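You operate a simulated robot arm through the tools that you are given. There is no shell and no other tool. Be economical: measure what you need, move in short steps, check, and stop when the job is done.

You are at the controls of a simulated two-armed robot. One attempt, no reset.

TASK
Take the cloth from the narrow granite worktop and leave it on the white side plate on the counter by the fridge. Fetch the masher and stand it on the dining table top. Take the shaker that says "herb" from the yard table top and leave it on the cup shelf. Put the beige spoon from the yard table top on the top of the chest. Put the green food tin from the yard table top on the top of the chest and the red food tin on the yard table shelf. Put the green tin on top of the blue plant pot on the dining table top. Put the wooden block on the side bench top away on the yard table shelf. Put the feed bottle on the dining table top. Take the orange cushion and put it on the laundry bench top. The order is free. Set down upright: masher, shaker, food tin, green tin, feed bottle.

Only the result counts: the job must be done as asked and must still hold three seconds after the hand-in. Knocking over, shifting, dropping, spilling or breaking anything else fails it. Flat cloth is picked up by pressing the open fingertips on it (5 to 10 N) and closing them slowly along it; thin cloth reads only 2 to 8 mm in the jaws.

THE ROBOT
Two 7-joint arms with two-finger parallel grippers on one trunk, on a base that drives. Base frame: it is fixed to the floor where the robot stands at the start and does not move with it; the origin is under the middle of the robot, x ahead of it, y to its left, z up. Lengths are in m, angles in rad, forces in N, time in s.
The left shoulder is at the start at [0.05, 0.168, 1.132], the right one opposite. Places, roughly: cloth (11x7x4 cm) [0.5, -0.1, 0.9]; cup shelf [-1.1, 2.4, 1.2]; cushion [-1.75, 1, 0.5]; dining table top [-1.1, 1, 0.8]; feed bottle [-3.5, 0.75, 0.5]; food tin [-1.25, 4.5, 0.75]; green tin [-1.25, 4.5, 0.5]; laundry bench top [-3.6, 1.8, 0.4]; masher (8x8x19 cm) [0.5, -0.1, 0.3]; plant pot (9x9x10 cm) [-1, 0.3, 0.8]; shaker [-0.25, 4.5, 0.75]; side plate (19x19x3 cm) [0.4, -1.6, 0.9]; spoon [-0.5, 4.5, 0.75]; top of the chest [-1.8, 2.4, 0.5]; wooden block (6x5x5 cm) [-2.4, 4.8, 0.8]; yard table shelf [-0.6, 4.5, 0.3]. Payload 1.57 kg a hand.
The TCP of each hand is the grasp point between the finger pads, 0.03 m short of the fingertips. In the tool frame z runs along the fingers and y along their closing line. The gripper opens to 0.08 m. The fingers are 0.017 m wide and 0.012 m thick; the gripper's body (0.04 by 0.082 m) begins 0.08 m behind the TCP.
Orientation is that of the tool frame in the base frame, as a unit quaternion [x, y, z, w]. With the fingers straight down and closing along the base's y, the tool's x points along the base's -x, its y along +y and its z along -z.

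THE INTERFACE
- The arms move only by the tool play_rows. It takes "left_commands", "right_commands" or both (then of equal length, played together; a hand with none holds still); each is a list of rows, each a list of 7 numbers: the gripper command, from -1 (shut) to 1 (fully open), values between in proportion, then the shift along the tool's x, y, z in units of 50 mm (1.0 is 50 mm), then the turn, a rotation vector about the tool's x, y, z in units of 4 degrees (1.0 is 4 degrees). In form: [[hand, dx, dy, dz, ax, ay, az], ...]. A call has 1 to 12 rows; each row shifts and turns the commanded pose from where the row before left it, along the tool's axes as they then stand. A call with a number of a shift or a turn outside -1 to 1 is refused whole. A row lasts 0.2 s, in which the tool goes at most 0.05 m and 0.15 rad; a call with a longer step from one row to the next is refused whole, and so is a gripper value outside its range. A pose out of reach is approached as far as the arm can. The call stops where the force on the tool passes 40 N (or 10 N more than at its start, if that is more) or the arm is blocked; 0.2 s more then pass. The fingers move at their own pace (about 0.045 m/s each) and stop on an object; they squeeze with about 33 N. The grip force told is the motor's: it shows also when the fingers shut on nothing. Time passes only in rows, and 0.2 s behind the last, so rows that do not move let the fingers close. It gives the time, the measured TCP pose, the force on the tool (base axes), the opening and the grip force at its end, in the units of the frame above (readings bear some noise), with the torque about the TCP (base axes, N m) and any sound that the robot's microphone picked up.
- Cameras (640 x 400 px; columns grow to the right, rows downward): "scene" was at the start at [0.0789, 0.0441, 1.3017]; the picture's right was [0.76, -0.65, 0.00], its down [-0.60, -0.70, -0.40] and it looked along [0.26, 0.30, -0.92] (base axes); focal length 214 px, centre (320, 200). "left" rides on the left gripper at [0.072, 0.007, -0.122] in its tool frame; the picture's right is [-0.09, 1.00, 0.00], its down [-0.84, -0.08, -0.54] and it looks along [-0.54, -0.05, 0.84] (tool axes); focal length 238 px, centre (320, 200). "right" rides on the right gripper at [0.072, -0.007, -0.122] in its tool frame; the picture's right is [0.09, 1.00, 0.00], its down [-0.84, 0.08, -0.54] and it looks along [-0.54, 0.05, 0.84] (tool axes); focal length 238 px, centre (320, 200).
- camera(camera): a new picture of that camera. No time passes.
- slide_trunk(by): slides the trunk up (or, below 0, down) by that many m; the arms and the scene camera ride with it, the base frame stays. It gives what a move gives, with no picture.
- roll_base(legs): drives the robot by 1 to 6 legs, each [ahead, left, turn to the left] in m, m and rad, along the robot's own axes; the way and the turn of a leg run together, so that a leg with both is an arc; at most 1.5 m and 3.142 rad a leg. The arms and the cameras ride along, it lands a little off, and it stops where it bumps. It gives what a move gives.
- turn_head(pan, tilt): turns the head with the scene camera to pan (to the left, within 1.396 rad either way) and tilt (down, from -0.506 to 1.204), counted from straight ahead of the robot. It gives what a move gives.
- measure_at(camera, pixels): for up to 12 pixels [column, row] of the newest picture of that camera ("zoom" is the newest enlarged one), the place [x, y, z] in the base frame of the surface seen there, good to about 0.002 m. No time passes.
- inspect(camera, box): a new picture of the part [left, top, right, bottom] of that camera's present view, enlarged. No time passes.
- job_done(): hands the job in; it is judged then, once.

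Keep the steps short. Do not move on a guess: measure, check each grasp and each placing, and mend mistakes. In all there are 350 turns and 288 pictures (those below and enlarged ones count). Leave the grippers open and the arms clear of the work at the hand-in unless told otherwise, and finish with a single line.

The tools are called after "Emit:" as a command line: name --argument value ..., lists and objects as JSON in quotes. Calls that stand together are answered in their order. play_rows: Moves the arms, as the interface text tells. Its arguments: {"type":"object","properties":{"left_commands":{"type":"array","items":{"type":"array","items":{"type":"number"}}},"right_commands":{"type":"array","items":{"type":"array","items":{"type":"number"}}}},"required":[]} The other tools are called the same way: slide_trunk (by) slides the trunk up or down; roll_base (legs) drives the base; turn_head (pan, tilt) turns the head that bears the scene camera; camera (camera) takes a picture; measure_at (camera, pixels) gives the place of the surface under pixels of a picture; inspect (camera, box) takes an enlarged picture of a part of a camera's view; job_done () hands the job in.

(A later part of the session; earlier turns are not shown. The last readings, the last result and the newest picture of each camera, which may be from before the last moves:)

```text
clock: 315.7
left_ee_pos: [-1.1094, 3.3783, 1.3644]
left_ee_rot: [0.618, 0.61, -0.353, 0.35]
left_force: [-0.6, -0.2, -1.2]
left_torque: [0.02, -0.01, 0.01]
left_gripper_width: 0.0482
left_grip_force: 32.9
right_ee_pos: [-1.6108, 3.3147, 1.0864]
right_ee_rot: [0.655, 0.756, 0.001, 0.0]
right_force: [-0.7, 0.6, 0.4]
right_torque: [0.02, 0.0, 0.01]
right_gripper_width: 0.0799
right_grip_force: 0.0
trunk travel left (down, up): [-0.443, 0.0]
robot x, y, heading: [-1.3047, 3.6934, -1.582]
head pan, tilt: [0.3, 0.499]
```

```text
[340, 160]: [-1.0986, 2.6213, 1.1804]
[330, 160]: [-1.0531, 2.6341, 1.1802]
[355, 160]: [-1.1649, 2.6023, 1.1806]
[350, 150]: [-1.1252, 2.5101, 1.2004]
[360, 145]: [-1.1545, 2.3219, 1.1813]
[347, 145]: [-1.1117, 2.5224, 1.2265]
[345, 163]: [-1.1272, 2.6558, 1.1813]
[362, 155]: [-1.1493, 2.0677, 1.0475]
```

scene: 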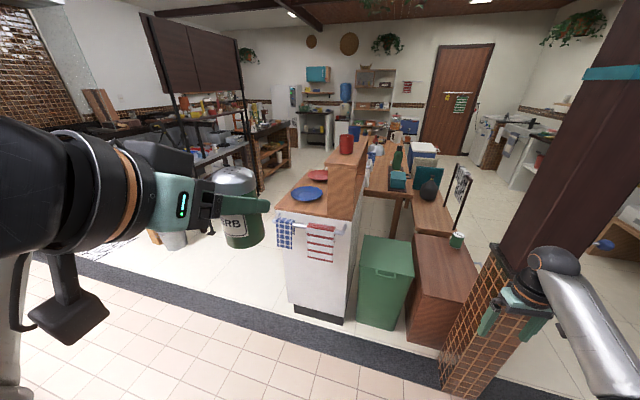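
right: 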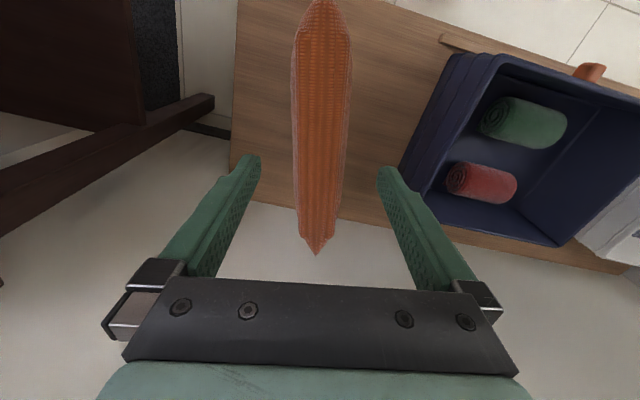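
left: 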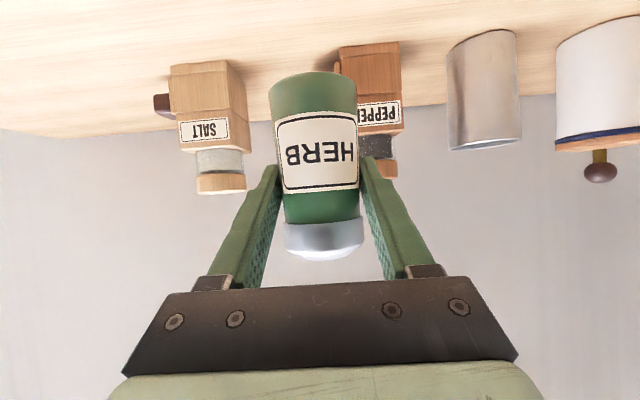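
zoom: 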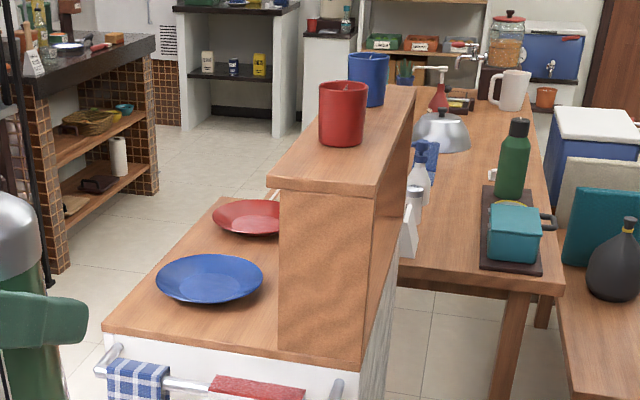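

Cup shelf top is z=1.181, free between the red mug (y<2.525) and the end (y=2.66). I extend the left hand ahead and inward and lower it to just above the needed height.

Emit:
play_rows --left_commands '[[-1, -0.4, -0.4, 0.69, 0, 0, 0], [-1, -0.4, -0.4, 0.69, 0, 0, 0], [-1, -0.4, -0.4, 0.69, 0, 0, 0], [-1, -0.4, -0.4, 0.69, 0, 0, 0], [-1, 0.7, 0, 0.4, 0, 0, 0], [-1, 0.7, 0, 0.4, 0, 0, 0], [-1, 0, 0, 0, 0, 0, 0]]'

Emit:
camera --camera "scene"

```text
clock: 317.3
left_ee_pos: [-1.1903, 3.2193, 1.2836]
left_ee_rot: [0.619, 0.609, -0.353, 0.348]
left_force: [0.0, 0.3, -1.2]
left_torque: [-0.01, -0.01, 0.02]
left_gripper_width: 0.0481
left_grip_force: 33.3
right_ee_pos: [-1.6116, 3.3138, 1.0862]
right_ee_rot: [0.655, 0.756, 0.0, 0.0]
right_force: [-0.4, 0.4, 0.0]
right_torque: [0.01, -0.03, -0.04]
right_gripper_width: 0.0798
right_grip_force: 0.1
trunk travel left (down, up): [-0.443, 0.0]
robot x, y, heading: [-1.3036, 3.6945, -1.585]
head pan, tilt: [0.3, 0.499]
```

```text
192 pictures are left
```

scene: 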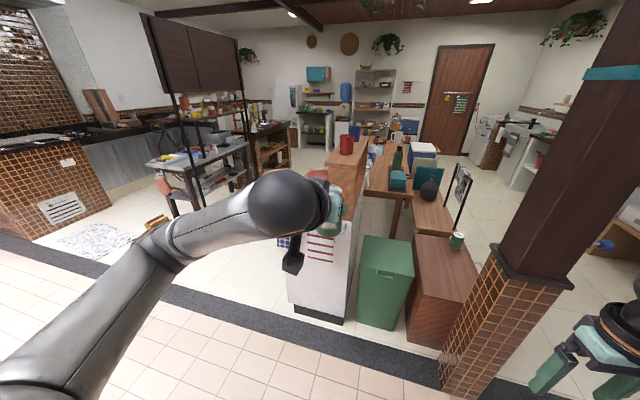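

Now left 0.09 and ahead 0.45, then check.

Emit:
roll_base --legs '[[0, 0.09, 0], [0.45, 0, 0]]'

Emit:
camera --camera "left"

Emit:
camera --camera "scene"

```text
clock: 320.7
left_ee_pos: [-1.1063, 2.7577, 1.2833]
left_ee_rot: [0.618, 0.609, -0.353, 0.35]
left_force: [1.6, 0.3, -2.2]
left_torque: [0.0, 0.03, 0.02]
left_gripper_width: 0.0481
left_grip_force: 33.1
right_ee_pos: [-1.5267, 2.8521, 1.0857]
right_ee_rot: [0.654, 0.756, 0.002, -0.001]
right_force: [0.1, 0.0, 0.1]
right_torque: [-0.02, -0.02, 0.0]
right_gripper_width: 0.0799
right_grip_force: 0.0
trunk travel left (down, up): [-0.443, 0.0]
robot x, y, heading: [-1.2145, 3.2333, -1.588]
head pan, tilt: [0.3, 0.499]
```

```text
191 pictures are left
```

left: 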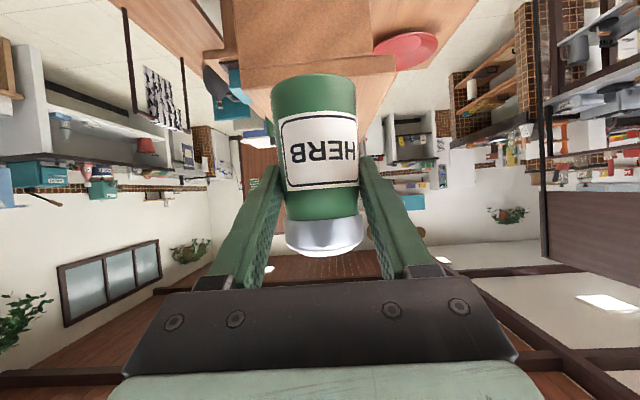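

```text
190 pictures are left
```

scene: 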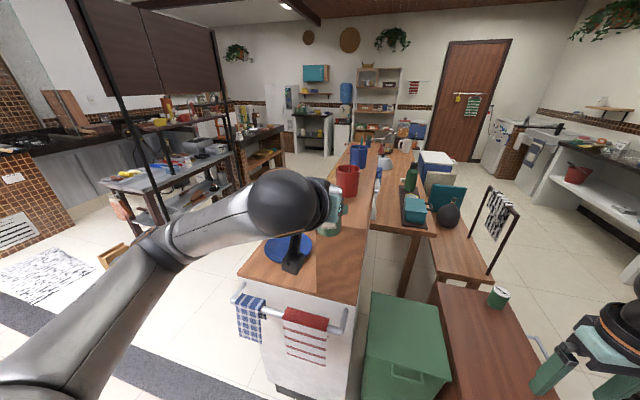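

Aligned with the shelf end. Ahead 0.155 more.

Emit:
roll_base --legs '[[0.155, 0, 0]]'

Emit:
camera --camera "left"

Emit:
camera --camera "scene"

```text
clock: 322.1
left_ee_pos: [-1.1083, 2.601, 1.2818]
left_ee_rot: [0.618, 0.609, -0.354, 0.349]
left_force: [-0.4, 0.3, -0.7]
left_torque: [0.0, -0.01, 0.0]
left_gripper_width: 0.0484
left_grip_force: 33.1
right_ee_pos: [-1.5308, 2.6984, 1.0861]
right_ee_rot: [0.656, 0.755, 0.001, -0.001]
right_force: [1.0, 0.5, -0.9]
right_torque: [0.04, 0.04, 0.01]
right_gripper_width: 0.08
right_grip_force: 0.0
trunk travel left (down, up): [-0.443, 0.0]
robot x, y, heading: [-1.2187, 3.0779, -1.593]
head pan, tilt: [0.3, 0.499]
```

```text
189 pictures are left
```

left: 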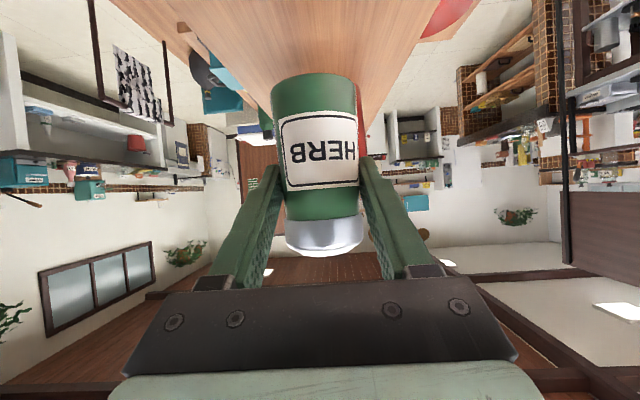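

```text
188 pictures are left
```

scene: 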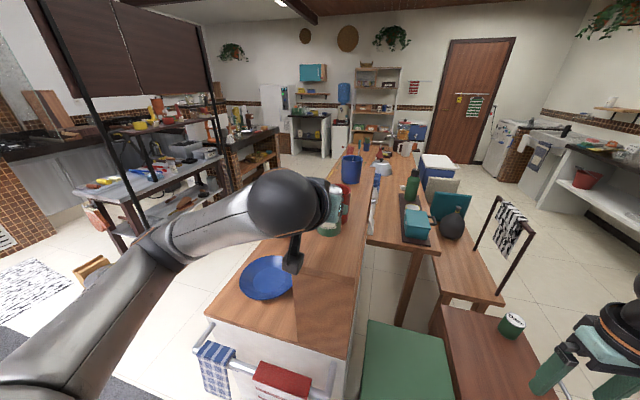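

Positioned above the shelf end. Lower 4 cm to contact.

Emit:
play_rows --left_commands '[[-1, 0.4, 0, 0.23, 0, 0, 0], [-1, 0.2, 0, 0.115, 0, 0, 0], [-1, 0.06, 0, 0.035, 0, 0, 0], [-1, 0.06, 0, 0.035, 0, 0, 0], [-1, 0, 0, 0, 0, 0, 0]]'

Emit:
inspect --camera "scene" --box '[260, 130, 420, 310]'

```text
clock: 323.3
left_ee_pos: [-1.1084, 2.6008, 1.2418]
left_ee_rot: [0.618, 0.608, -0.355, 0.35]
left_force: [-0.6, -0.1, 1.2]
left_torque: [0.01, -0.01, 0.0]
left_gripper_width: 0.0484
left_grip_force: 32.7
right_ee_pos: [-1.5302, 2.6978, 1.0864]
right_ee_rot: [0.655, 0.755, 0.0, 0.001]
right_force: [-0.2, -0.3, 0.5]
right_torque: [0.0, 0.01, 0.03]
right_gripper_width: 0.0802
right_grip_force: 0.0
trunk travel left (down, up): [-0.443, 0.0]
robot x, y, heading: [-1.2214, 3.0807, -1.589]
head pan, tilt: [0.3, 0.499]
```

```text
2.22 times, centred on (340, 220) of scene
```

zoom: 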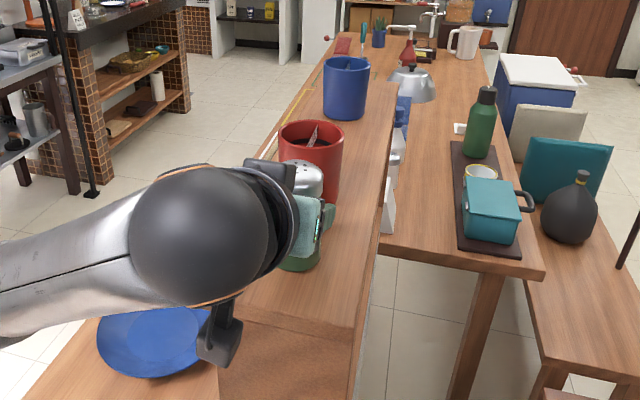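

Light contact — shaker is on the shelf. Open and withdraw along the tool axis.

Emit:
play_rows --left_commands '[[0.3, 0, 0, 0, 0, 0, 0], [0.7, 0, 0, 0, 0, 0, 0], [0.7, 0, 0, 0, 0, 0, 0], [0.7, 0, 0, -0.4, 0, 0, 0], [0.7, 0, 0, -0.8, 0, 0, 0], [0.7, 0, 0, -0.8, 0, 0, 0], [0.7, 0, 0, 0, 0, 0, 0]]'

Emit:
roll_base --legs '[[-0.25, 0, 0]]'

Emit:
camera --camera "scene"

Emit:
inspect --camera "scene" --box '[290, 130, 400, 230]'

```text
clock: 324.9
left_ee_pos: [-1.1075, 2.6867, 1.2916]
left_ee_rot: [0.619, 0.608, -0.354, 0.349]
left_force: [0.3, 0.0, -0.2]
left_torque: [0.0, 0.03, 0.0]
left_gripper_width: 0.068
left_grip_force: 0.0
right_ee_pos: [-1.5304, 2.6981, 1.0864]
right_ee_rot: [0.655, 0.755, 0.001, 0.001]
right_force: [0.6, 0.2, -0.5]
right_torque: [0.01, -0.02, 0.01]
right_gripper_width: 0.0799
right_grip_force: 0.0
trunk travel left (down, up): [-0.443, 0.0]
robot x, y, heading: [-1.2209, 3.0811, -1.588]
head pan, tilt: [0.3, 0.499]
```

```text
clock: 326.8
left_ee_pos: [-1.1058, 2.9375, 1.2927]
left_ee_rot: [0.619, 0.608, -0.354, 0.349]
left_force: [0.4, -1.3, 0.8]
left_torque: [0.0, 0.0, 0.0]
left_gripper_width: 0.0679
left_grip_force: 0.0
right_ee_pos: [-1.5272, 2.9489, 1.0867]
right_ee_rot: [0.656, 0.755, 0.001, 0.001]
right_force: [-0.5, 0.7, -0.2]
right_torque: [0.01, 0.01, -0.01]
right_gripper_width: 0.08
right_grip_force: 0.1
trunk travel left (down, up): [-0.443, 0.0]
robot x, y, heading: [-1.2177, 3.3334, -1.592]
head pan, tilt: [0.3, 0.499]
```

```text
186 pictures are left
```

scene: 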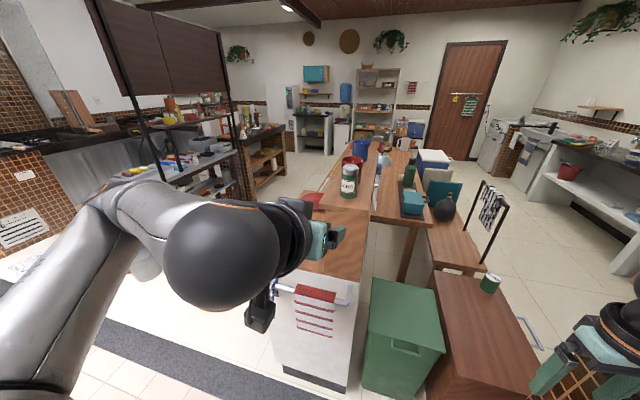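

```text
4.00 times, centred on (345, 180) of scene
```

zoom: 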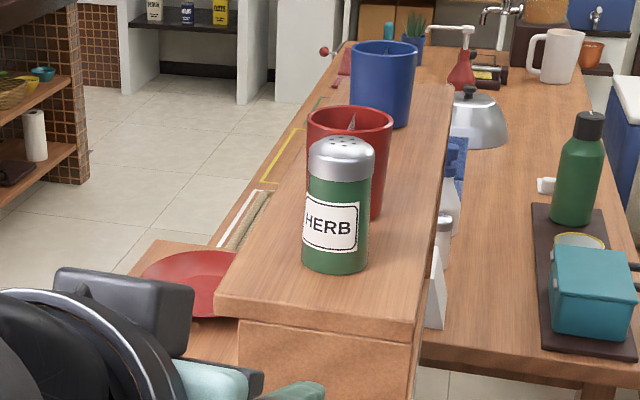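

The HERB shaker stands on the cup shelf. Now back to the yard table: reverse, turn round, and look closely at the left end.

Emit:
roll_base --legs '[[-0.3, 0, 0], [0, 0, 1.58], [0, 0, 1.58]]'

Emit:
turn_head --pan 0.0 --tilt 0.6

Emit:
camera --camera "scene"

```text
clock: 336.6
left_ee_pos: [-1.3493, 4.0144, 1.2928]
left_ee_rot: [0.63, -0.597, -0.361, -0.341]
left_force: [0.0, -0.3, 0.4]
left_torque: [-0.01, -0.03, 0.0]
left_gripper_width: 0.0682
left_grip_force: 0.0
right_ee_pos: [-0.9281, 4.0329, 1.0868]
right_ee_rot: [0.777, -0.629, 0.0, 0.0]
right_force: [-0.2, -0.8, -0.2]
right_torque: [0.01, -0.03, -0.01]
right_gripper_width: 0.0802
right_grip_force: 0.1
trunk travel left (down, up): [-0.443, 0.0]
robot x, y, heading: [-1.2064, 3.6302, 1.622]
head pan, tilt: [0.3, 0.499]
```

```text
clock: 337.4
left_ee_pos: [-1.348, 4.0138, 1.2913]
left_ee_rot: [0.63, -0.597, -0.361, -0.342]
left_force: [0.0, -0.3, -0.6]
left_torque: [-0.01, 0.01, -0.01]
left_gripper_width: 0.068
left_grip_force: 0.0
right_ee_pos: [-0.9282, 4.0319, 1.0868]
right_ee_rot: [0.778, -0.629, -0.001, 0.001]
right_force: [-0.7, -0.5, -0.1]
right_torque: [0.0, -0.01, -0.02]
right_gripper_width: 0.08
right_grip_force: 0.1
trunk travel left (down, up): [-0.443, 0.0]
robot x, y, heading: [-1.2067, 3.6307, 1.617]
head pan, tilt: [0.0, 0.6]
```

```text
184 pictures are left
```

scene: 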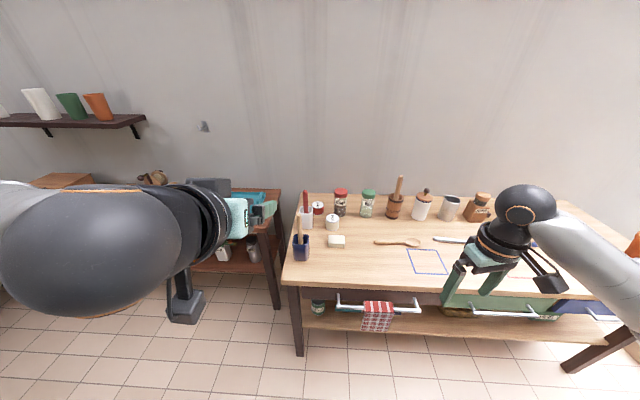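

Emit:
inspect --camera "scene" --box '[280, 180, 400, 280]'

Emit:
measure_at --camera "scene" --pixels '[[301, 250], [297, 237], [309, 240], [307, 215], [313, 218], [301, 218], [318, 205], [317, 210], [324, 208], [332, 219], [326, 222], [341, 200]]'

```text
4.00 times, centred on (340, 230) of scene
```

zoom: 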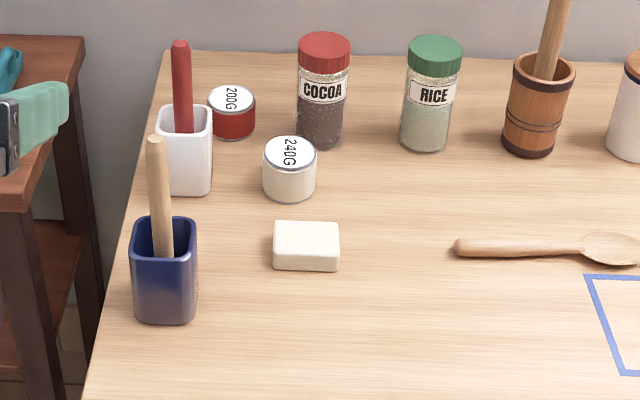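

```text
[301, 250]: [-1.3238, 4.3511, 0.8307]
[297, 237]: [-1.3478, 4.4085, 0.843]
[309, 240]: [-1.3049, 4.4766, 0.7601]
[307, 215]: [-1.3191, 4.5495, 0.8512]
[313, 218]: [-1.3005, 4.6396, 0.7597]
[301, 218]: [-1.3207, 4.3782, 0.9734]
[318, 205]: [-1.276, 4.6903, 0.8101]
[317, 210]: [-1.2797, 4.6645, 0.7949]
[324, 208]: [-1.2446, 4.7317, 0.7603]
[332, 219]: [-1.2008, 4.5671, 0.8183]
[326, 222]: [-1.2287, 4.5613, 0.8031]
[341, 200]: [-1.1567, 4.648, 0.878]
```

Red tin is at about [-1.277,4.69], z .76–.81, deep on the table. I test the left arm's reach with a 45° pitch: lower the trunk, pitch, and extend.

Emit:
slide_trunk --by -0.3

Emit:
play_rows --left_commands '[[0.7, 0, 0, 0, 0, 1, 0], [0.7, 0, 0, 0, 0, 1, 0], [0.7, 0, 0, 0, 0, 1, 0], [0.7, 0, 0, 0, 0, 0.75, 0], [0.7, -0.7, 0.2, 0.7, 0, 0, 0], [0.7, -0.7, 0.2, 0.7, 0, 0, 0], [0.7, -0.7, 0.2, 0.7, 0, 0, 0], [0.7, -0.7, 0.2, 0.7, 0, 0, 0], [0.7, -0.7, 0.2, 0.7, 0, 0, 0], [0.7, 0, 0, 0, 0, 0, 0]]'

```text
clock: 340.4
left_ee_pos: [-1.3484, 4.015, 0.9937]
left_ee_rot: [0.63, -0.597, -0.361, -0.341]
left_force: [0.3, -0.1, 0.7]
left_torque: [-0.01, -0.03, -0.02]
left_gripper_width: 0.0681
left_grip_force: 0.1
right_ee_pos: [-0.9268, 4.032, 0.7852]
right_ee_rot: [0.777, -0.629, 0.0, 0.001]
right_force: [0.0, 0.0, 0.6]
right_torque: [-0.01, 0.02, -0.02]
right_gripper_width: 0.0799
right_grip_force: 0.0
trunk travel left (down, up): [-0.143, 0.3]
robot x, y, heading: [-1.2111, 3.6293, 1.623]
head pan, tilt: [0.0, 0.6]
```

```text
refused: row 5 steps farther than a row can; nothing moved
```

Emit:
play_rows --left_commands '[[0.7, 0, 0, 0, 0, 1, 0], [0.7, 0, 0, 0, 0, 1, 0], [0.7, 0, 0, 0, 0, 1, 0], [0.7, 0, 0, 0, 0, 0.75, 0], [0.7, -0.65, 0.2, 0.65, 0, 0, 0], [0.7, -0.65, 0.2, 0.65, 0, 0, 0], [0.7, -0.65, 0.2, 0.65, 0, 0, 0], [0.7, -0.65, 0.2, 0.65, 0, 0, 0], [0.7, -0.65, 0.2, 0.65, 0, 0, 0], [0.7, -0.65, 0.2, 0.65, 0, 0, 0], [0.7, 0, 0, 0, 0, 0, 0]]'

```text
clock: 342.8
left_ee_pos: [-1.4204, 4.2845, 0.9936]
left_ee_rot: [0.672, -0.636, -0.277, -0.261]
left_force: [-0.2, -0.4, -0.2]
left_torque: [-0.03, -0.02, -0.04]
left_gripper_width: 0.0679
left_grip_force: 0.2
right_ee_pos: [-0.9277, 4.0327, 0.7867]
right_ee_rot: [0.777, -0.629, -0.001, 0.0]
right_force: [-0.3, 0.2, -1.0]
right_torque: [-0.03, 0.01, 0.03]
right_gripper_width: 0.0799
right_grip_force: 0.2
trunk travel left (down, up): [-0.143, 0.3]
robot x, y, heading: [-1.2124, 3.6303, 1.624]
head pan, tilt: [0.0, 0.6]
```

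Emit:
play_rows --left_commands '[[0.7, -0.65, 0, 0.65, 0, 0, 0], [0.7, -0.65, 0, 0.65, 0, 0, 0], [0.7, 0, 0, 0, 0, 0, 0]]'

```text
clock: 343.6
left_ee_pos: [-1.427, 4.3695, 0.9904]
left_ee_rot: [0.67, -0.637, -0.277, -0.261]
left_force: [0.6, -0.6, -0.8]
left_torque: [-0.03, 0.06, 0.0]
left_gripper_width: 0.0679
left_grip_force: 0.1
left hand out of reach, approached as far as the arm can: row 2
right_ee_pos: [-0.9274, 4.0328, 0.7851]
right_ee_rot: [0.778, -0.628, -0.002, 0.002]
right_force: [0.5, -1.0, -0.7]
right_torque: [0.01, 0.01, 0.03]
right_gripper_width: 0.0802
right_grip_force: 0.0
trunk travel left (down, up): [-0.143, 0.3]
robot x, y, heading: [-1.2108, 3.6327, 1.625]
head pan, tilt: [0.0, 0.6]
```

Max reach at 45° is 0.74 ahead. Before choosing the approach I look straight down to learn how far my own base reaches forward.

Emit:
turn_head --pan 0.0 --tilt 1.2

Emit:
camera --camera "scene"

```text
clock: 344.6
left_ee_pos: [-1.4284, 4.3695, 0.9888]
left_ee_rot: [0.672, -0.636, -0.277, -0.261]
left_force: [-0.3, -0.5, 0.2]
left_torque: [0.01, -0.02, -0.02]
left_gripper_width: 0.068
left_grip_force: 0.0
right_ee_pos: [-0.9275, 4.0329, 0.7859]
right_ee_rot: [0.778, -0.629, 0.0, 0.001]
right_force: [-0.4, 0.5, 0.1]
right_torque: [-0.04, 0.04, -0.02]
right_gripper_width: 0.0802
right_grip_force: 0.1
trunk travel left (down, up): [-0.143, 0.3]
robot x, y, heading: [-1.2089, 3.6255, 1.626]
head pan, tilt: [0.0, 1.201]
```

```text
182 pictures are left
```

scene: 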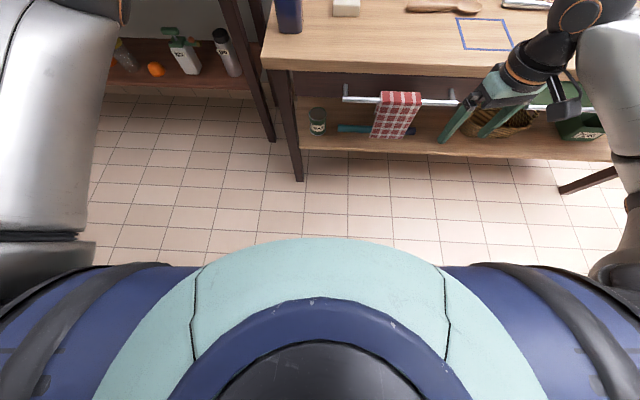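

Emit:
measure_at --camera "scene" --pixels '[[322, 242], [322, 260], [322, 300], [322, 350], [322, 236], [200, 270], [440, 270], [322, 290], [400, 130], [400, 150], [430, 100], [345, 96]]'

```text
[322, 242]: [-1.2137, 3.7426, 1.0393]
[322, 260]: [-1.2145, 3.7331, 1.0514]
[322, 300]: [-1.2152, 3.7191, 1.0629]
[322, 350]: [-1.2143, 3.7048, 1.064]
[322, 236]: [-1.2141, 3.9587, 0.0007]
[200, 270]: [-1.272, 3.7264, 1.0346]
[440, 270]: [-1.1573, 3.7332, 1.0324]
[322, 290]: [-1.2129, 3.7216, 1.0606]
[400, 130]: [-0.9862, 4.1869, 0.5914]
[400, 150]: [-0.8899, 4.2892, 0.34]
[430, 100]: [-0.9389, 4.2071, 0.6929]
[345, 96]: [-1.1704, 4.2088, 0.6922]
```

Floor is visible 0.33 m ahead, so the base ends before that. I raise the trunk 0.15 to clear the brush, pitch the left tool to 60°, and shift right so the hand lines up with the red tin.

Emit:
slide_trunk --by 0.15

Emit:
play_rows --left_commands '[[0.7, 0.5, 0, -0.5, 0, 1, 0], [0.7, 0, 0, 0, 0, 1, 0], [0.7, 0, 0, 0, 0, 1, 0], [0.7, 0, 0, 0, 0, 0.75, 0], [0.7, 0, 0, 0, 0, 0, 0]]'

Emit:
roll_base --legs '[[0, -0.14, 0]]'

Emit:
turn_head --pan 0.0 --tilt 0.6

Emit:
camera --camera "left"

```text
clock: 346.3
left_ee_pos: [-1.4271, 4.3688, 1.1389]
left_ee_rot: [0.672, -0.636, -0.276, -0.26]
left_force: [1.0, 0.0, 0.0]
left_torque: [-0.05, 0.0, 0.03]
left_gripper_width: 0.0677
left_grip_force: 0.1
right_ee_pos: [-0.9278, 4.0329, 0.9361]
right_ee_rot: [0.778, -0.628, -0.001, 0.001]
right_force: [-0.2, -0.1, -0.1]
right_torque: [-0.03, 0.02, -0.03]
right_gripper_width: 0.0802
right_grip_force: 0.1
trunk travel left (down, up): [-0.293, 0.15]
robot x, y, heading: [-1.2109, 3.6277, 1.621]
head pan, tilt: [0.0, 1.201]
```

```text
clock: 347.5
left_ee_pos: [-1.4303, 4.3173, 1.1319]
left_ee_rot: [0.703, -0.664, -0.186, -0.174]
left_force: [0.0, 0.1, -0.1]
left_torque: [-0.01, 0.02, -0.01]
left_gripper_width: 0.0681
left_grip_force: 0.0
left hand out of reach, approached as far as the arm can: row 3
right_ee_pos: [-0.9266, 4.0325, 0.9366]
right_ee_rot: [0.778, -0.628, 0.0, 0.001]
right_force: [-0.2, 0.2, 0.1]
right_torque: [0.03, 0.01, 0.06]
right_gripper_width: 0.08
right_grip_force: 0.1
trunk travel left (down, up): [-0.293, 0.15]
robot x, y, heading: [-1.2122, 3.6295, 1.624]
head pan, tilt: [0.0, 1.201]
```

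```text
clock: 348.9
left_ee_pos: [-1.2903, 4.3248, 1.1328]
left_ee_rot: [0.702, -0.665, -0.186, -0.175]
left_force: [0.2, 0.3, 0.1]
left_torque: [-0.02, -0.01, 0.04]
left_gripper_width: 0.0681
left_grip_force: 0.0
right_ee_pos: [-0.7894, 4.0399, 0.937]
right_ee_rot: [0.778, -0.629, -0.001, 0.002]
right_force: [0.0, -0.7, 0.7]
right_torque: [0.03, -0.03, 0.0]
right_gripper_width: 0.0799
right_grip_force: 0.0
trunk travel left (down, up): [-0.293, 0.15]
robot x, y, heading: [-1.0733, 3.6346, 1.624]
head pan, tilt: [0.0, 1.201]
```

```text
clock: 349.9
left_ee_pos: [-1.2912, 4.3242, 1.1309]
left_ee_rot: [0.702, -0.665, -0.185, -0.175]
left_force: [0.3, 0.0, 0.1]
left_torque: [0.02, 0.02, 0.0]
left_gripper_width: 0.068
left_grip_force: 0.2
right_ee_pos: [-0.7913, 4.0398, 0.9358]
right_ee_rot: [0.778, -0.628, -0.001, 0.001]
right_force: [-0.9, 0.0, 0.0]
right_torque: [0.0, -0.01, -0.03]
right_gripper_width: 0.0802
right_grip_force: 0.1
trunk travel left (down, up): [-0.293, 0.15]
robot x, y, heading: [-1.0749, 3.6357, 1.626]
head pan, tilt: [0.0, 0.6]
```

```text
181 pictures are left
```

left: 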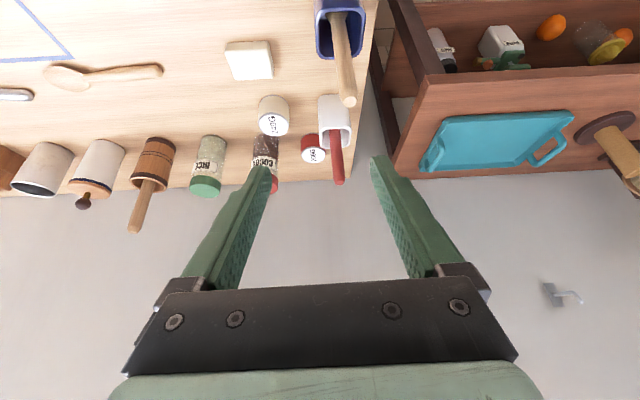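

Hand is at z 1.13, above all handles. I drive ahead 0.33 in one leg (stops if it bumps).

Emit:
roll_base --legs '[[0.33, 0, 0]]'

Emit:
camera --camera "left"

Emit:
camera --camera "scene"

```text
clock: 352.0
left_ee_pos: [-1.3062, 4.6523, 1.1311]
left_ee_rot: [0.7, -0.667, -0.185, -0.175]
left_force: [-0.6, -0.4, 0.0]
left_torque: [-0.03, -0.01, 0.01]
left_gripper_width: 0.0681
left_grip_force: 0.1
right_ee_pos: [-0.8053, 4.3631, 0.9352]
right_ee_rot: [0.777, -0.63, 0.0, 0.002]
right_force: [0.2, 0.4, -0.2]
right_torque: [0.01, 0.0, -0.03]
right_gripper_width: 0.0799
right_grip_force: 0.0
trunk travel left (down, up): [-0.293, 0.15]
robot x, y, heading: [-1.0904, 3.9631, 1.62]
head pan, tilt: [0.0, 0.6]
```

```text
180 pictures are left
```

left: 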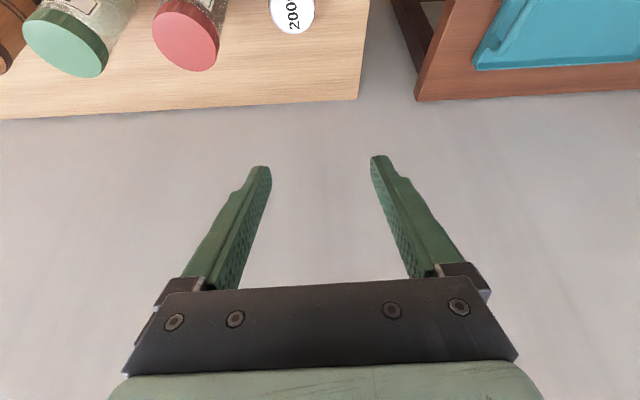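

```text
179 pictures are left
```

scene: 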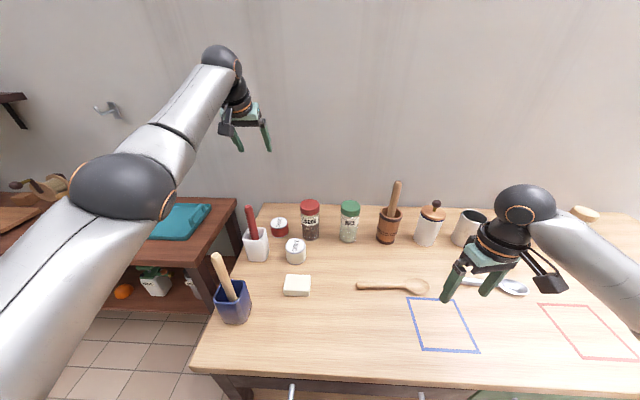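

Emit:
measure_at --camera "scene" --pixels '[[280, 221], [273, 223], [288, 223], [280, 217], [280, 226], [280, 235], [296, 243], [288, 248], [257, 232], [266, 245], [310, 205], [250, 210]]'

Emit:
inspect --camera "scene" --box '[220, 170, 360, 280]'

```text
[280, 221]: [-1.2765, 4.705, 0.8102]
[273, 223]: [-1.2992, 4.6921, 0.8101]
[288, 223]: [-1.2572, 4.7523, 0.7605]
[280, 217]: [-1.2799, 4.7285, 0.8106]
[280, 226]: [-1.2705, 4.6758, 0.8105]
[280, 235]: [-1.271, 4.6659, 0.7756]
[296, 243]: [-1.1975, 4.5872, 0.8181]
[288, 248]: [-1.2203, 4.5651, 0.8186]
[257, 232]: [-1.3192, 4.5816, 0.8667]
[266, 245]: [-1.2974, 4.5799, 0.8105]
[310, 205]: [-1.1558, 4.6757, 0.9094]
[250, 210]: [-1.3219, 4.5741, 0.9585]
```

```text
3.64 times, centred on (290, 225) of scene
```

zoom: 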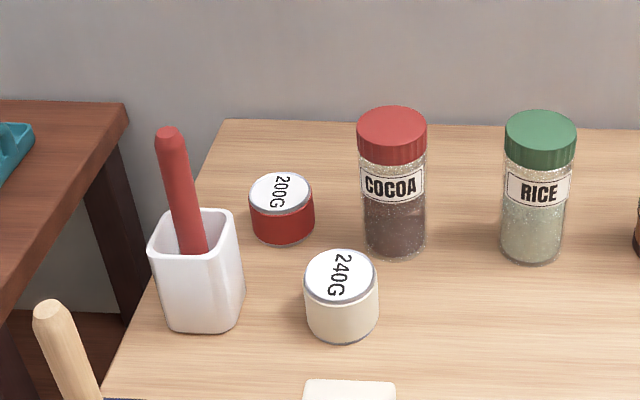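

Red tin centre is [-1.273,4.697]. To keep the wrist clear of the red pestle I yaw the tool 12° left, move right 3 cm and ahead 4 cm, still high.

Emit:
play_rows --left_commands '[[1, 0, 0, 0, -0.5, 0, -0.866], [1, 0, 0, 0, -0.5, 0, -0.866], [1, 0, 0, 0, -0.5, 0, -0.866], [1, 0, 0, 0, 0, 0, 0]]'

Emit:
roll_base --legs '[[0, -0.033, 0], [0.042, 0, 0]]'

```text
clock: 353.0
left_ee_pos: [-1.3064, 4.6461, 1.1297]
left_ee_rot: [0.766, -0.59, -0.203, -0.154]
left_force: [-0.2, 0.8, 0.2]
left_torque: [-0.01, 0.03, 0.01]
left_gripper_width: 0.0801
left_grip_force: 0.0
left hand out of reach, approached as far as the arm can: row 3
right_ee_pos: [-0.8051, 4.3653, 0.9371]
right_ee_rot: [0.777, -0.63, 0.0, 0.0]
right_force: [0.4, -0.5, -0.1]
right_torque: [0.0, -0.01, -0.01]
right_gripper_width: 0.0799
right_grip_force: 0.1
trunk travel left (down, up): [-0.293, 0.15]
robot x, y, heading: [-1.0923, 3.9615, 1.62]
head pan, tilt: [0.0, 0.6]
```

```text
clock: 354.4
left_ee_pos: [-1.2757, 4.692, 1.1295]
left_ee_rot: [0.766, -0.59, -0.203, -0.155]
left_force: [-0.5, 0.1, -0.3]
left_torque: [0.0, -0.01, -0.03]
left_gripper_width: 0.0799
left_grip_force: 0.1
right_ee_pos: [-0.7744, 4.4077, 0.9356]
right_ee_rot: [0.776, -0.63, 0.001, 0.001]
right_force: [0.2, 0.5, 0.8]
right_torque: [-0.03, -0.01, 0.0]
right_gripper_width: 0.0796
right_grip_force: 0.2
trunk travel left (down, up): [-0.293, 0.15]
robot x, y, heading: [-1.0606, 4.0019, 1.616]
head pan, tilt: [0.0, 0.6]
```

Right hand would come down with the trunk, so I raise it 0.3 first.

Emit:
play_rows --right_commands '[[1, 0.3, 0, -0.9, 0, 0, 0], [1, 0.3, 0, -0.9, 0, 0, 0], [1, 0.3, 0, -0.9, 0, 0, 0], [1, 0.3, 0, -0.9, 0, 0, 0], [1, 0.3, 0, -0.9, 0, 0, 0], [1, 0.3, 0, -0.9, 0, 0, 0], [1, 0, 0, 0, 0, 0, 0]]'

Emit:
slide_trunk --by -0.2

Emit:
camera --camera "left"

Emit:
camera --camera "scene"

```text
clock: 355.9
left_ee_pos: [-1.2749, 4.6909, 1.1297]
left_ee_rot: [0.766, -0.59, -0.203, -0.155]
left_force: [0.9, 0.4, 0.2]
left_torque: [0.0, 0.0, 0.0]
left_gripper_width: 0.0798
left_grip_force: 0.2
right_ee_pos: [-0.7527, 4.3209, 1.207]
right_ee_rot: [0.776, -0.63, 0.0, 0.001]
right_force: [0.8, 1.2, 0.2]
right_torque: [-0.02, -0.03, -0.01]
right_gripper_width: 0.08
right_grip_force: 0.0
trunk travel left (down, up): [-0.293, 0.15]
robot x, y, heading: [-1.0569, 4.002, 1.614]
head pan, tilt: [0.0, 0.6]
```

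```text
clock: 358.1
left_ee_pos: [-1.2761, 4.6917, 0.9306]
left_ee_rot: [0.766, -0.59, -0.203, -0.154]
left_force: [0.7, -0.3, 0.4]
left_torque: [-0.01, 0.04, -0.02]
left_gripper_width: 0.0801
left_grip_force: 0.1
right_ee_pos: [-0.7534, 4.3228, 1.0062]
right_ee_rot: [0.776, -0.631, -0.001, 0.001]
right_force: [0.5, 0.8, -0.3]
right_torque: [-0.03, -0.02, 0.01]
right_gripper_width: 0.0799
right_grip_force: 0.1
trunk travel left (down, up): [-0.093, 0.35]
robot x, y, heading: [-1.0569, 4.0023, 1.617]
head pan, tilt: [0.0, 0.6]
```

```text
177 pictures are left
```

left: 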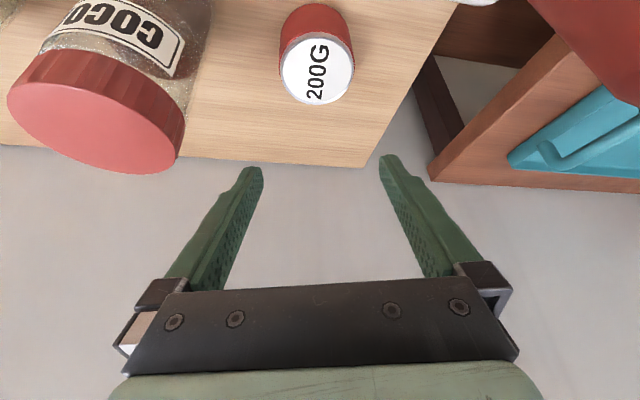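

```text
176 pictures are left
```

scene: 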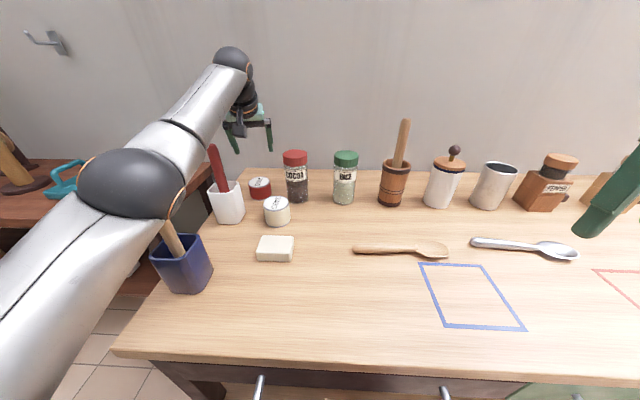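

I check the elbow's clearance to the brush handle before going lower.

Emit:
measure_at --camera "scene" --pixels '[[140, 190], [170, 215], [170, 240], [150, 230], [175, 230], [200, 100], [185, 150], [190, 205], [213, 150], [218, 170], [100, 250], [60, 300]]'

Emit:
inspect --camera "scene" --box '[100, 40, 320, 300]'

```text
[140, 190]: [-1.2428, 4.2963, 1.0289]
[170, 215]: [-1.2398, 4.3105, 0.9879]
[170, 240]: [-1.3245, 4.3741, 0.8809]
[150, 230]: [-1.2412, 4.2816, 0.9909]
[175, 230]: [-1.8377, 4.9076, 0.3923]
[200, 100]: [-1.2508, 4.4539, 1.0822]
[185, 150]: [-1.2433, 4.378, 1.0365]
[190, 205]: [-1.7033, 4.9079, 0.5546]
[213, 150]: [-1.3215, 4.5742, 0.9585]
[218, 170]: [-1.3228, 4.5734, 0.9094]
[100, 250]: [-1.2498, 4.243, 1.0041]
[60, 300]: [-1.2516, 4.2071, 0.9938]
```

```text
1.54 times, centred on (210, 170) of scene
```

zoom: 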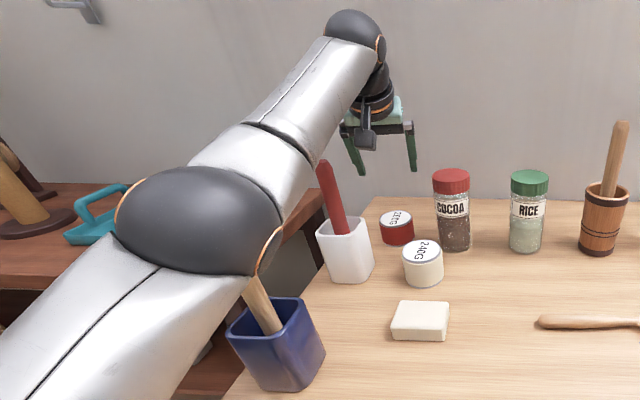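

The elbow is very close to the brush handle. I raise the trunk again right away and check the brush.

Emit:
slide_trunk --by 0.2

Emit:
camera --camera "scene"

Emit:
inspect --camera "scene" --box '[180, 180, 320, 340]'

```text
clock: 360.3
left_ee_pos: [-1.2752, 4.6897, 1.1296]
left_ee_rot: [0.765, -0.59, -0.204, -0.156]
left_force: [0.2, 0.9, 0.5]
left_torque: [0.0, 0.02, 0.01]
left_gripper_width: 0.0799
left_grip_force: 0.0
right_ee_pos: [-0.7522, 4.3224, 1.2072]
right_ee_rot: [0.776, -0.63, 0.0, 0.001]
right_force: [-0.3, -0.7, 0.6]
right_torque: [0.02, -0.01, -0.01]
right_gripper_width: 0.0801
right_grip_force: 0.0
trunk travel left (down, up): [-0.293, 0.15]
robot x, y, heading: [-1.0587, 4.0056, 1.623]
head pan, tilt: [0.0, 0.6]
```

```text
174 pictures are left
```

scene: 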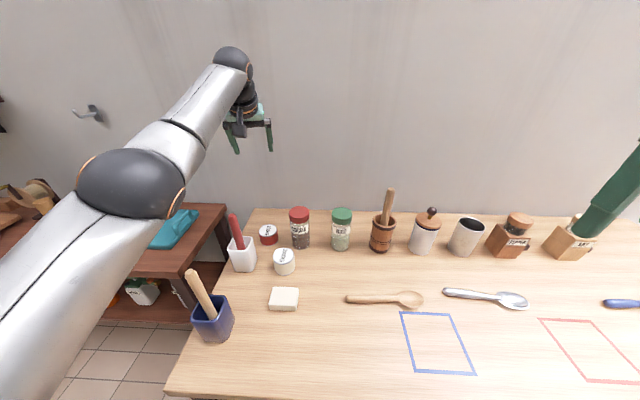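

```text
2.50 times, centred on (250, 260) of scene
```

zoom: 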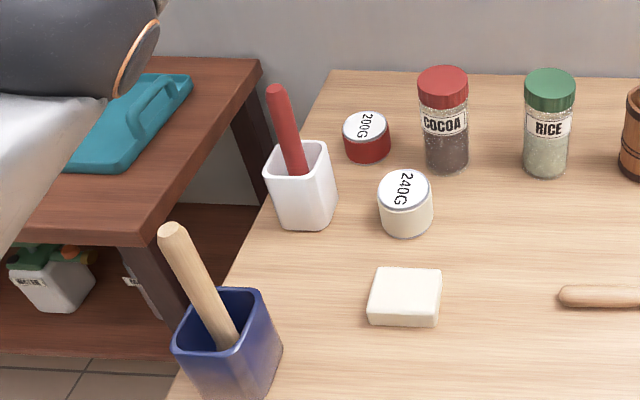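

Emit:
measure_at --camera "zoom" --pixels '[[172, 230], [200, 280], [270, 345], [185, 350], [262, 292], [225, 290], [240, 375]]'

```text
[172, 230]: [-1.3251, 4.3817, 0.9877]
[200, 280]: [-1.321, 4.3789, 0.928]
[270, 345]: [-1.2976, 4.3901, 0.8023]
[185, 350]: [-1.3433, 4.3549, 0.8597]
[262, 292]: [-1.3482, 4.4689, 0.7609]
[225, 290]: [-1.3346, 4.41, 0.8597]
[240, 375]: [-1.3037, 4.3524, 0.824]
```

Brush and cup are unmoved. The left elbow passes over the brush, so the right arm (elbow out to the right, over free table) is better. I back off, retract the left hand, and pitch the right tool to 60°.

Emit:
roll_base --legs '[[-0.3, 0, 0]]'

Emit:
play_rows --left_commands '[[1, 0.8, 0, -0.4, 0, 0, 0], [1, 0.8, 0, -0.4, 0, 0, 0], [1, 0.8, 0, -0.4, 0, 0, 0], [1, 0.8, 0, -0.4, 0, 0, 0], [1, 0.8, 0, -0.4, 0, 0, 0], [1, 0.8, 0, -0.4, 0, 0, 0], [1, 0.8, 0, -0.4, 0, 0, 0], [1, 0, 0, -0.5, 0, 0, 0], [1, 0, 0, 0, 0, 0, 0]]' --right_commands '[[1, 0, 0, 0, 0, -1, 0], [1, 0, 0, 0, 0, -1, 0], [1, 0, 0, 0, 0, -1, 0], [1, 0, 0, 0, 0, -1, 0], [1, 0, 0, 0, 0, -1, 0], [1, 0, 0, 0, 0, -1, 0], [1, 0, 0, 0, 0, -1, 0], [1, 0, 0, 0, 0, -0.5, 0], [1, 0, 0, 0, 0, 0, 0]]'

```text
clock: 362.3
left_ee_pos: [-1.2611, 4.3913, 1.1293]
left_ee_rot: [0.766, -0.59, -0.203, -0.154]
left_force: [-0.2, -1.0, -0.2]
left_torque: [0.02, 0.01, 0.01]
left_gripper_width: 0.0799
left_grip_force: 0.0
right_ee_pos: [-0.7391, 4.0236, 1.2063]
right_ee_rot: [0.776, -0.63, -0.001, 0.001]
right_force: [-0.4, -0.8, 0.0]
right_torque: [-0.03, 0.0, 0.01]
right_gripper_width: 0.0798
right_grip_force: 0.1
trunk travel left (down, up): [-0.293, 0.15]
robot x, y, heading: [-1.0427, 3.7054, 1.623]
head pan, tilt: [0.0, 0.6]
```

```text
clock: 364.3
left_ee_pos: [-1.18, 4.079, 1.1332]
left_ee_rot: [0.766, -0.59, -0.203, -0.154]
left_force: [-0.3, 0.3, 0.5]
left_torque: [-0.02, 0.0, 0.0]
left_gripper_width: 0.0798
left_grip_force: 0.2
right_ee_pos: [-0.7392, 4.0253, 1.2056]
right_ee_rot: [0.75, -0.609, -0.202, -0.163]
right_force: [0.9, 0.9, 0.1]
right_torque: [-0.02, -0.01, 0.03]
right_gripper_width: 0.08
right_grip_force: 0.2
trunk travel left (down, up): [-0.293, 0.15]
robot x, y, heading: [-1.0457, 3.7047, 1.62]
head pan, tilt: [0.0, 0.6]
```

Now extend the right hand forward to find its reach.

Emit:
play_rows --right_commands '[[1, -0.83, 0, 0.5, 0, 0, 0], [1, -0.83, 0, 0.5, 0, 0, 0], [1, -0.83, 0, 0.5, 0, 0, 0], [1, -0.83, 0, 0.5, 0, 0, 0], [1, -0.83, 0, 0.5, 0, 0, 0], [1, -0.7, 0, 0.7, 0, 0, 0], [1, -0.7, 0, 0.7, 0, 0, 0], [1, 0, 0, 0, 0, 0, 0]]'

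```text
clock: 366.1
left_ee_pos: [-1.1796, 4.079, 1.1334]
left_ee_rot: [0.766, -0.59, -0.203, -0.155]
left_force: [-0.2, 0.7, 0.0]
left_torque: [-0.02, 0.01, 0.02]
left_gripper_width: 0.08
left_grip_force: 0.0
right_ee_pos: [-0.8064, 4.3547, 1.1785]
right_ee_rot: [0.75, -0.608, -0.202, -0.162]
right_force: [0.7, -0.5, -0.5]
right_torque: [0.0, 0.01, -0.01]
right_gripper_width: 0.0799
right_grip_force: 0.2
trunk travel left (down, up): [-0.293, 0.15]
robot x, y, heading: [-1.0435, 3.7075, 1.619]
head pan, tilt: [0.0, 0.6]
```

Emit:
play_rows --right_commands '[[1, -0.8, 0, 0.45, 0, 0, 0], [1, 0, 0, 0, 0, 0, 0], [1, 0, 0, 0, 0, 0, 0], [1, 0, 0, 0, 0, 0, 0], [1, 0, 0, 0, 0, 0, 0]]' --left_commands '[[1, -0.45, 0, -0.8, 0, 0, 0], [1, -0.45, 0, -0.8, 0, 0, 0], [1, -0.45, 0, -0.8, 0, 0, 0], [1, -0.45, 0, -0.8, 0, 0, 0], [1, 0, 0, 0, 0, 0, 0]]'

Emit:
roll_base --legs '[[0, 0.45, 0]]'

Emit:
camera --camera "scene"

```text
clock: 367.3
left_ee_pos: [-1.1802, 4.0786, 1.3178]
left_ee_rot: [0.766, -0.59, -0.203, -0.155]
left_force: [-0.5, 0.2, 0.0]
left_torque: [0.01, 0.02, 0.02]
left_gripper_width: 0.0798
left_grip_force: 0.1
right_ee_pos: [-0.8169, 4.4007, 1.176]
right_ee_rot: [0.75, -0.609, -0.2, -0.162]
right_force: [0.3, -0.1, 0.5]
right_torque: [-0.02, -0.07, 0.0]
right_gripper_width: 0.08
right_grip_force: 0.0
trunk travel left (down, up): [-0.293, 0.15]
robot x, y, heading: [-1.0448, 3.7036, 1.616]
head pan, tilt: [0.0, 0.6]
```

```text
clock: 370.1
left_ee_pos: [-1.6337, 4.0547, 1.3175]
left_ee_rot: [0.767, -0.588, -0.203, -0.154]
left_force: [-0.2, -0.2, -0.3]
left_torque: [-0.03, -0.02, 0.02]
left_gripper_width: 0.08
left_grip_force: 0.2
right_ee_pos: [-1.2721, 4.378, 1.1763]
right_ee_rot: [0.752, -0.607, -0.202, -0.162]
right_force: [-0.7, 0.7, -0.5]
right_torque: [-0.01, -0.03, 0.02]
right_gripper_width: 0.0801
right_grip_force: 0.0
trunk travel left (down, up): [-0.293, 0.15]
robot x, y, heading: [-1.4995, 3.6793, 1.629]
head pan, tilt: [0.0, 0.6]
```

```text
172 pictures are left
```

scene: 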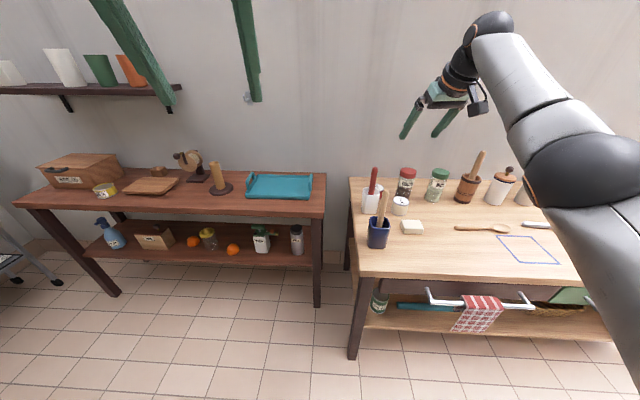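

Good view. I measure the side bench front edge, then drive ahead to bring the right hand above the red tin.

Emit:
measure_at --camera "scene" --pixels '[[322, 212], [200, 210], [325, 180], [352, 270], [378, 240], [540, 160], [585, 190], [620, 300]]'

Emit:
roll_base --legs '[[0, -0.015, 0], [0.31, 0, 0]]'

Emit:
camera --camera "right"

Emit:
camera --camera "scene"

```text
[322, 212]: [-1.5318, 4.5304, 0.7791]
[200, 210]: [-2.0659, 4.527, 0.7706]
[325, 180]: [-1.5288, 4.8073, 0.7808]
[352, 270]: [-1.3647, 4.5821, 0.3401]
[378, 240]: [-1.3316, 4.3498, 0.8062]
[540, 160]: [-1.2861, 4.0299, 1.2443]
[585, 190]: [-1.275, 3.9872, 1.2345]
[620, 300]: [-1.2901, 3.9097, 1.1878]
```

```text
clock: 372.5
left_ee_pos: [-1.6369, 4.365, 1.3171]
left_ee_rot: [0.768, -0.588, -0.204, -0.154]
left_force: [-0.4, 0.5, 0.6]
left_torque: [-0.02, -0.01, -0.01]
left_gripper_width: 0.0798
left_grip_force: 0.0
right_ee_pos: [-1.2753, 4.6893, 1.1756]
right_ee_rot: [0.752, -0.606, -0.202, -0.161]
right_force: [-0.3, 0.0, 0.7]
right_torque: [-0.03, 0.0, -0.01]
right_gripper_width: 0.0801
right_grip_force: 0.1
trunk travel left (down, up): [-0.293, 0.15]
robot x, y, heading: [-1.4992, 3.9908, 1.624]
head pan, tilt: [0.0, 0.6]
```

```text
171 pictures are left
```

right: 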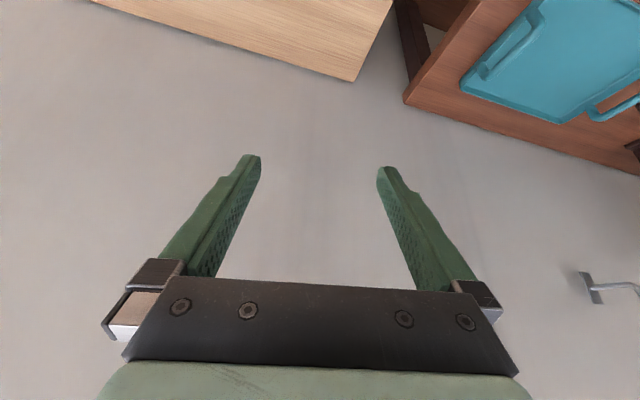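

```text
170 pictures are left
```

scene: 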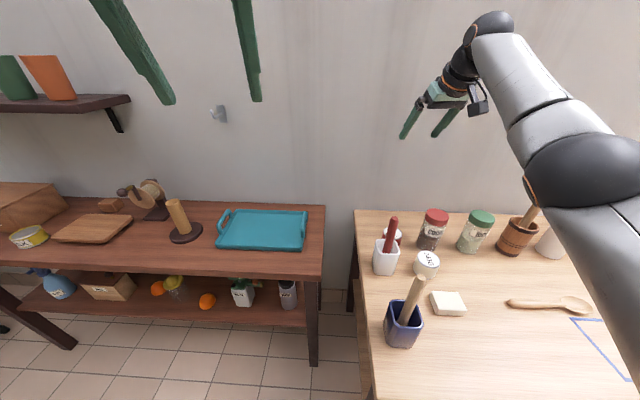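

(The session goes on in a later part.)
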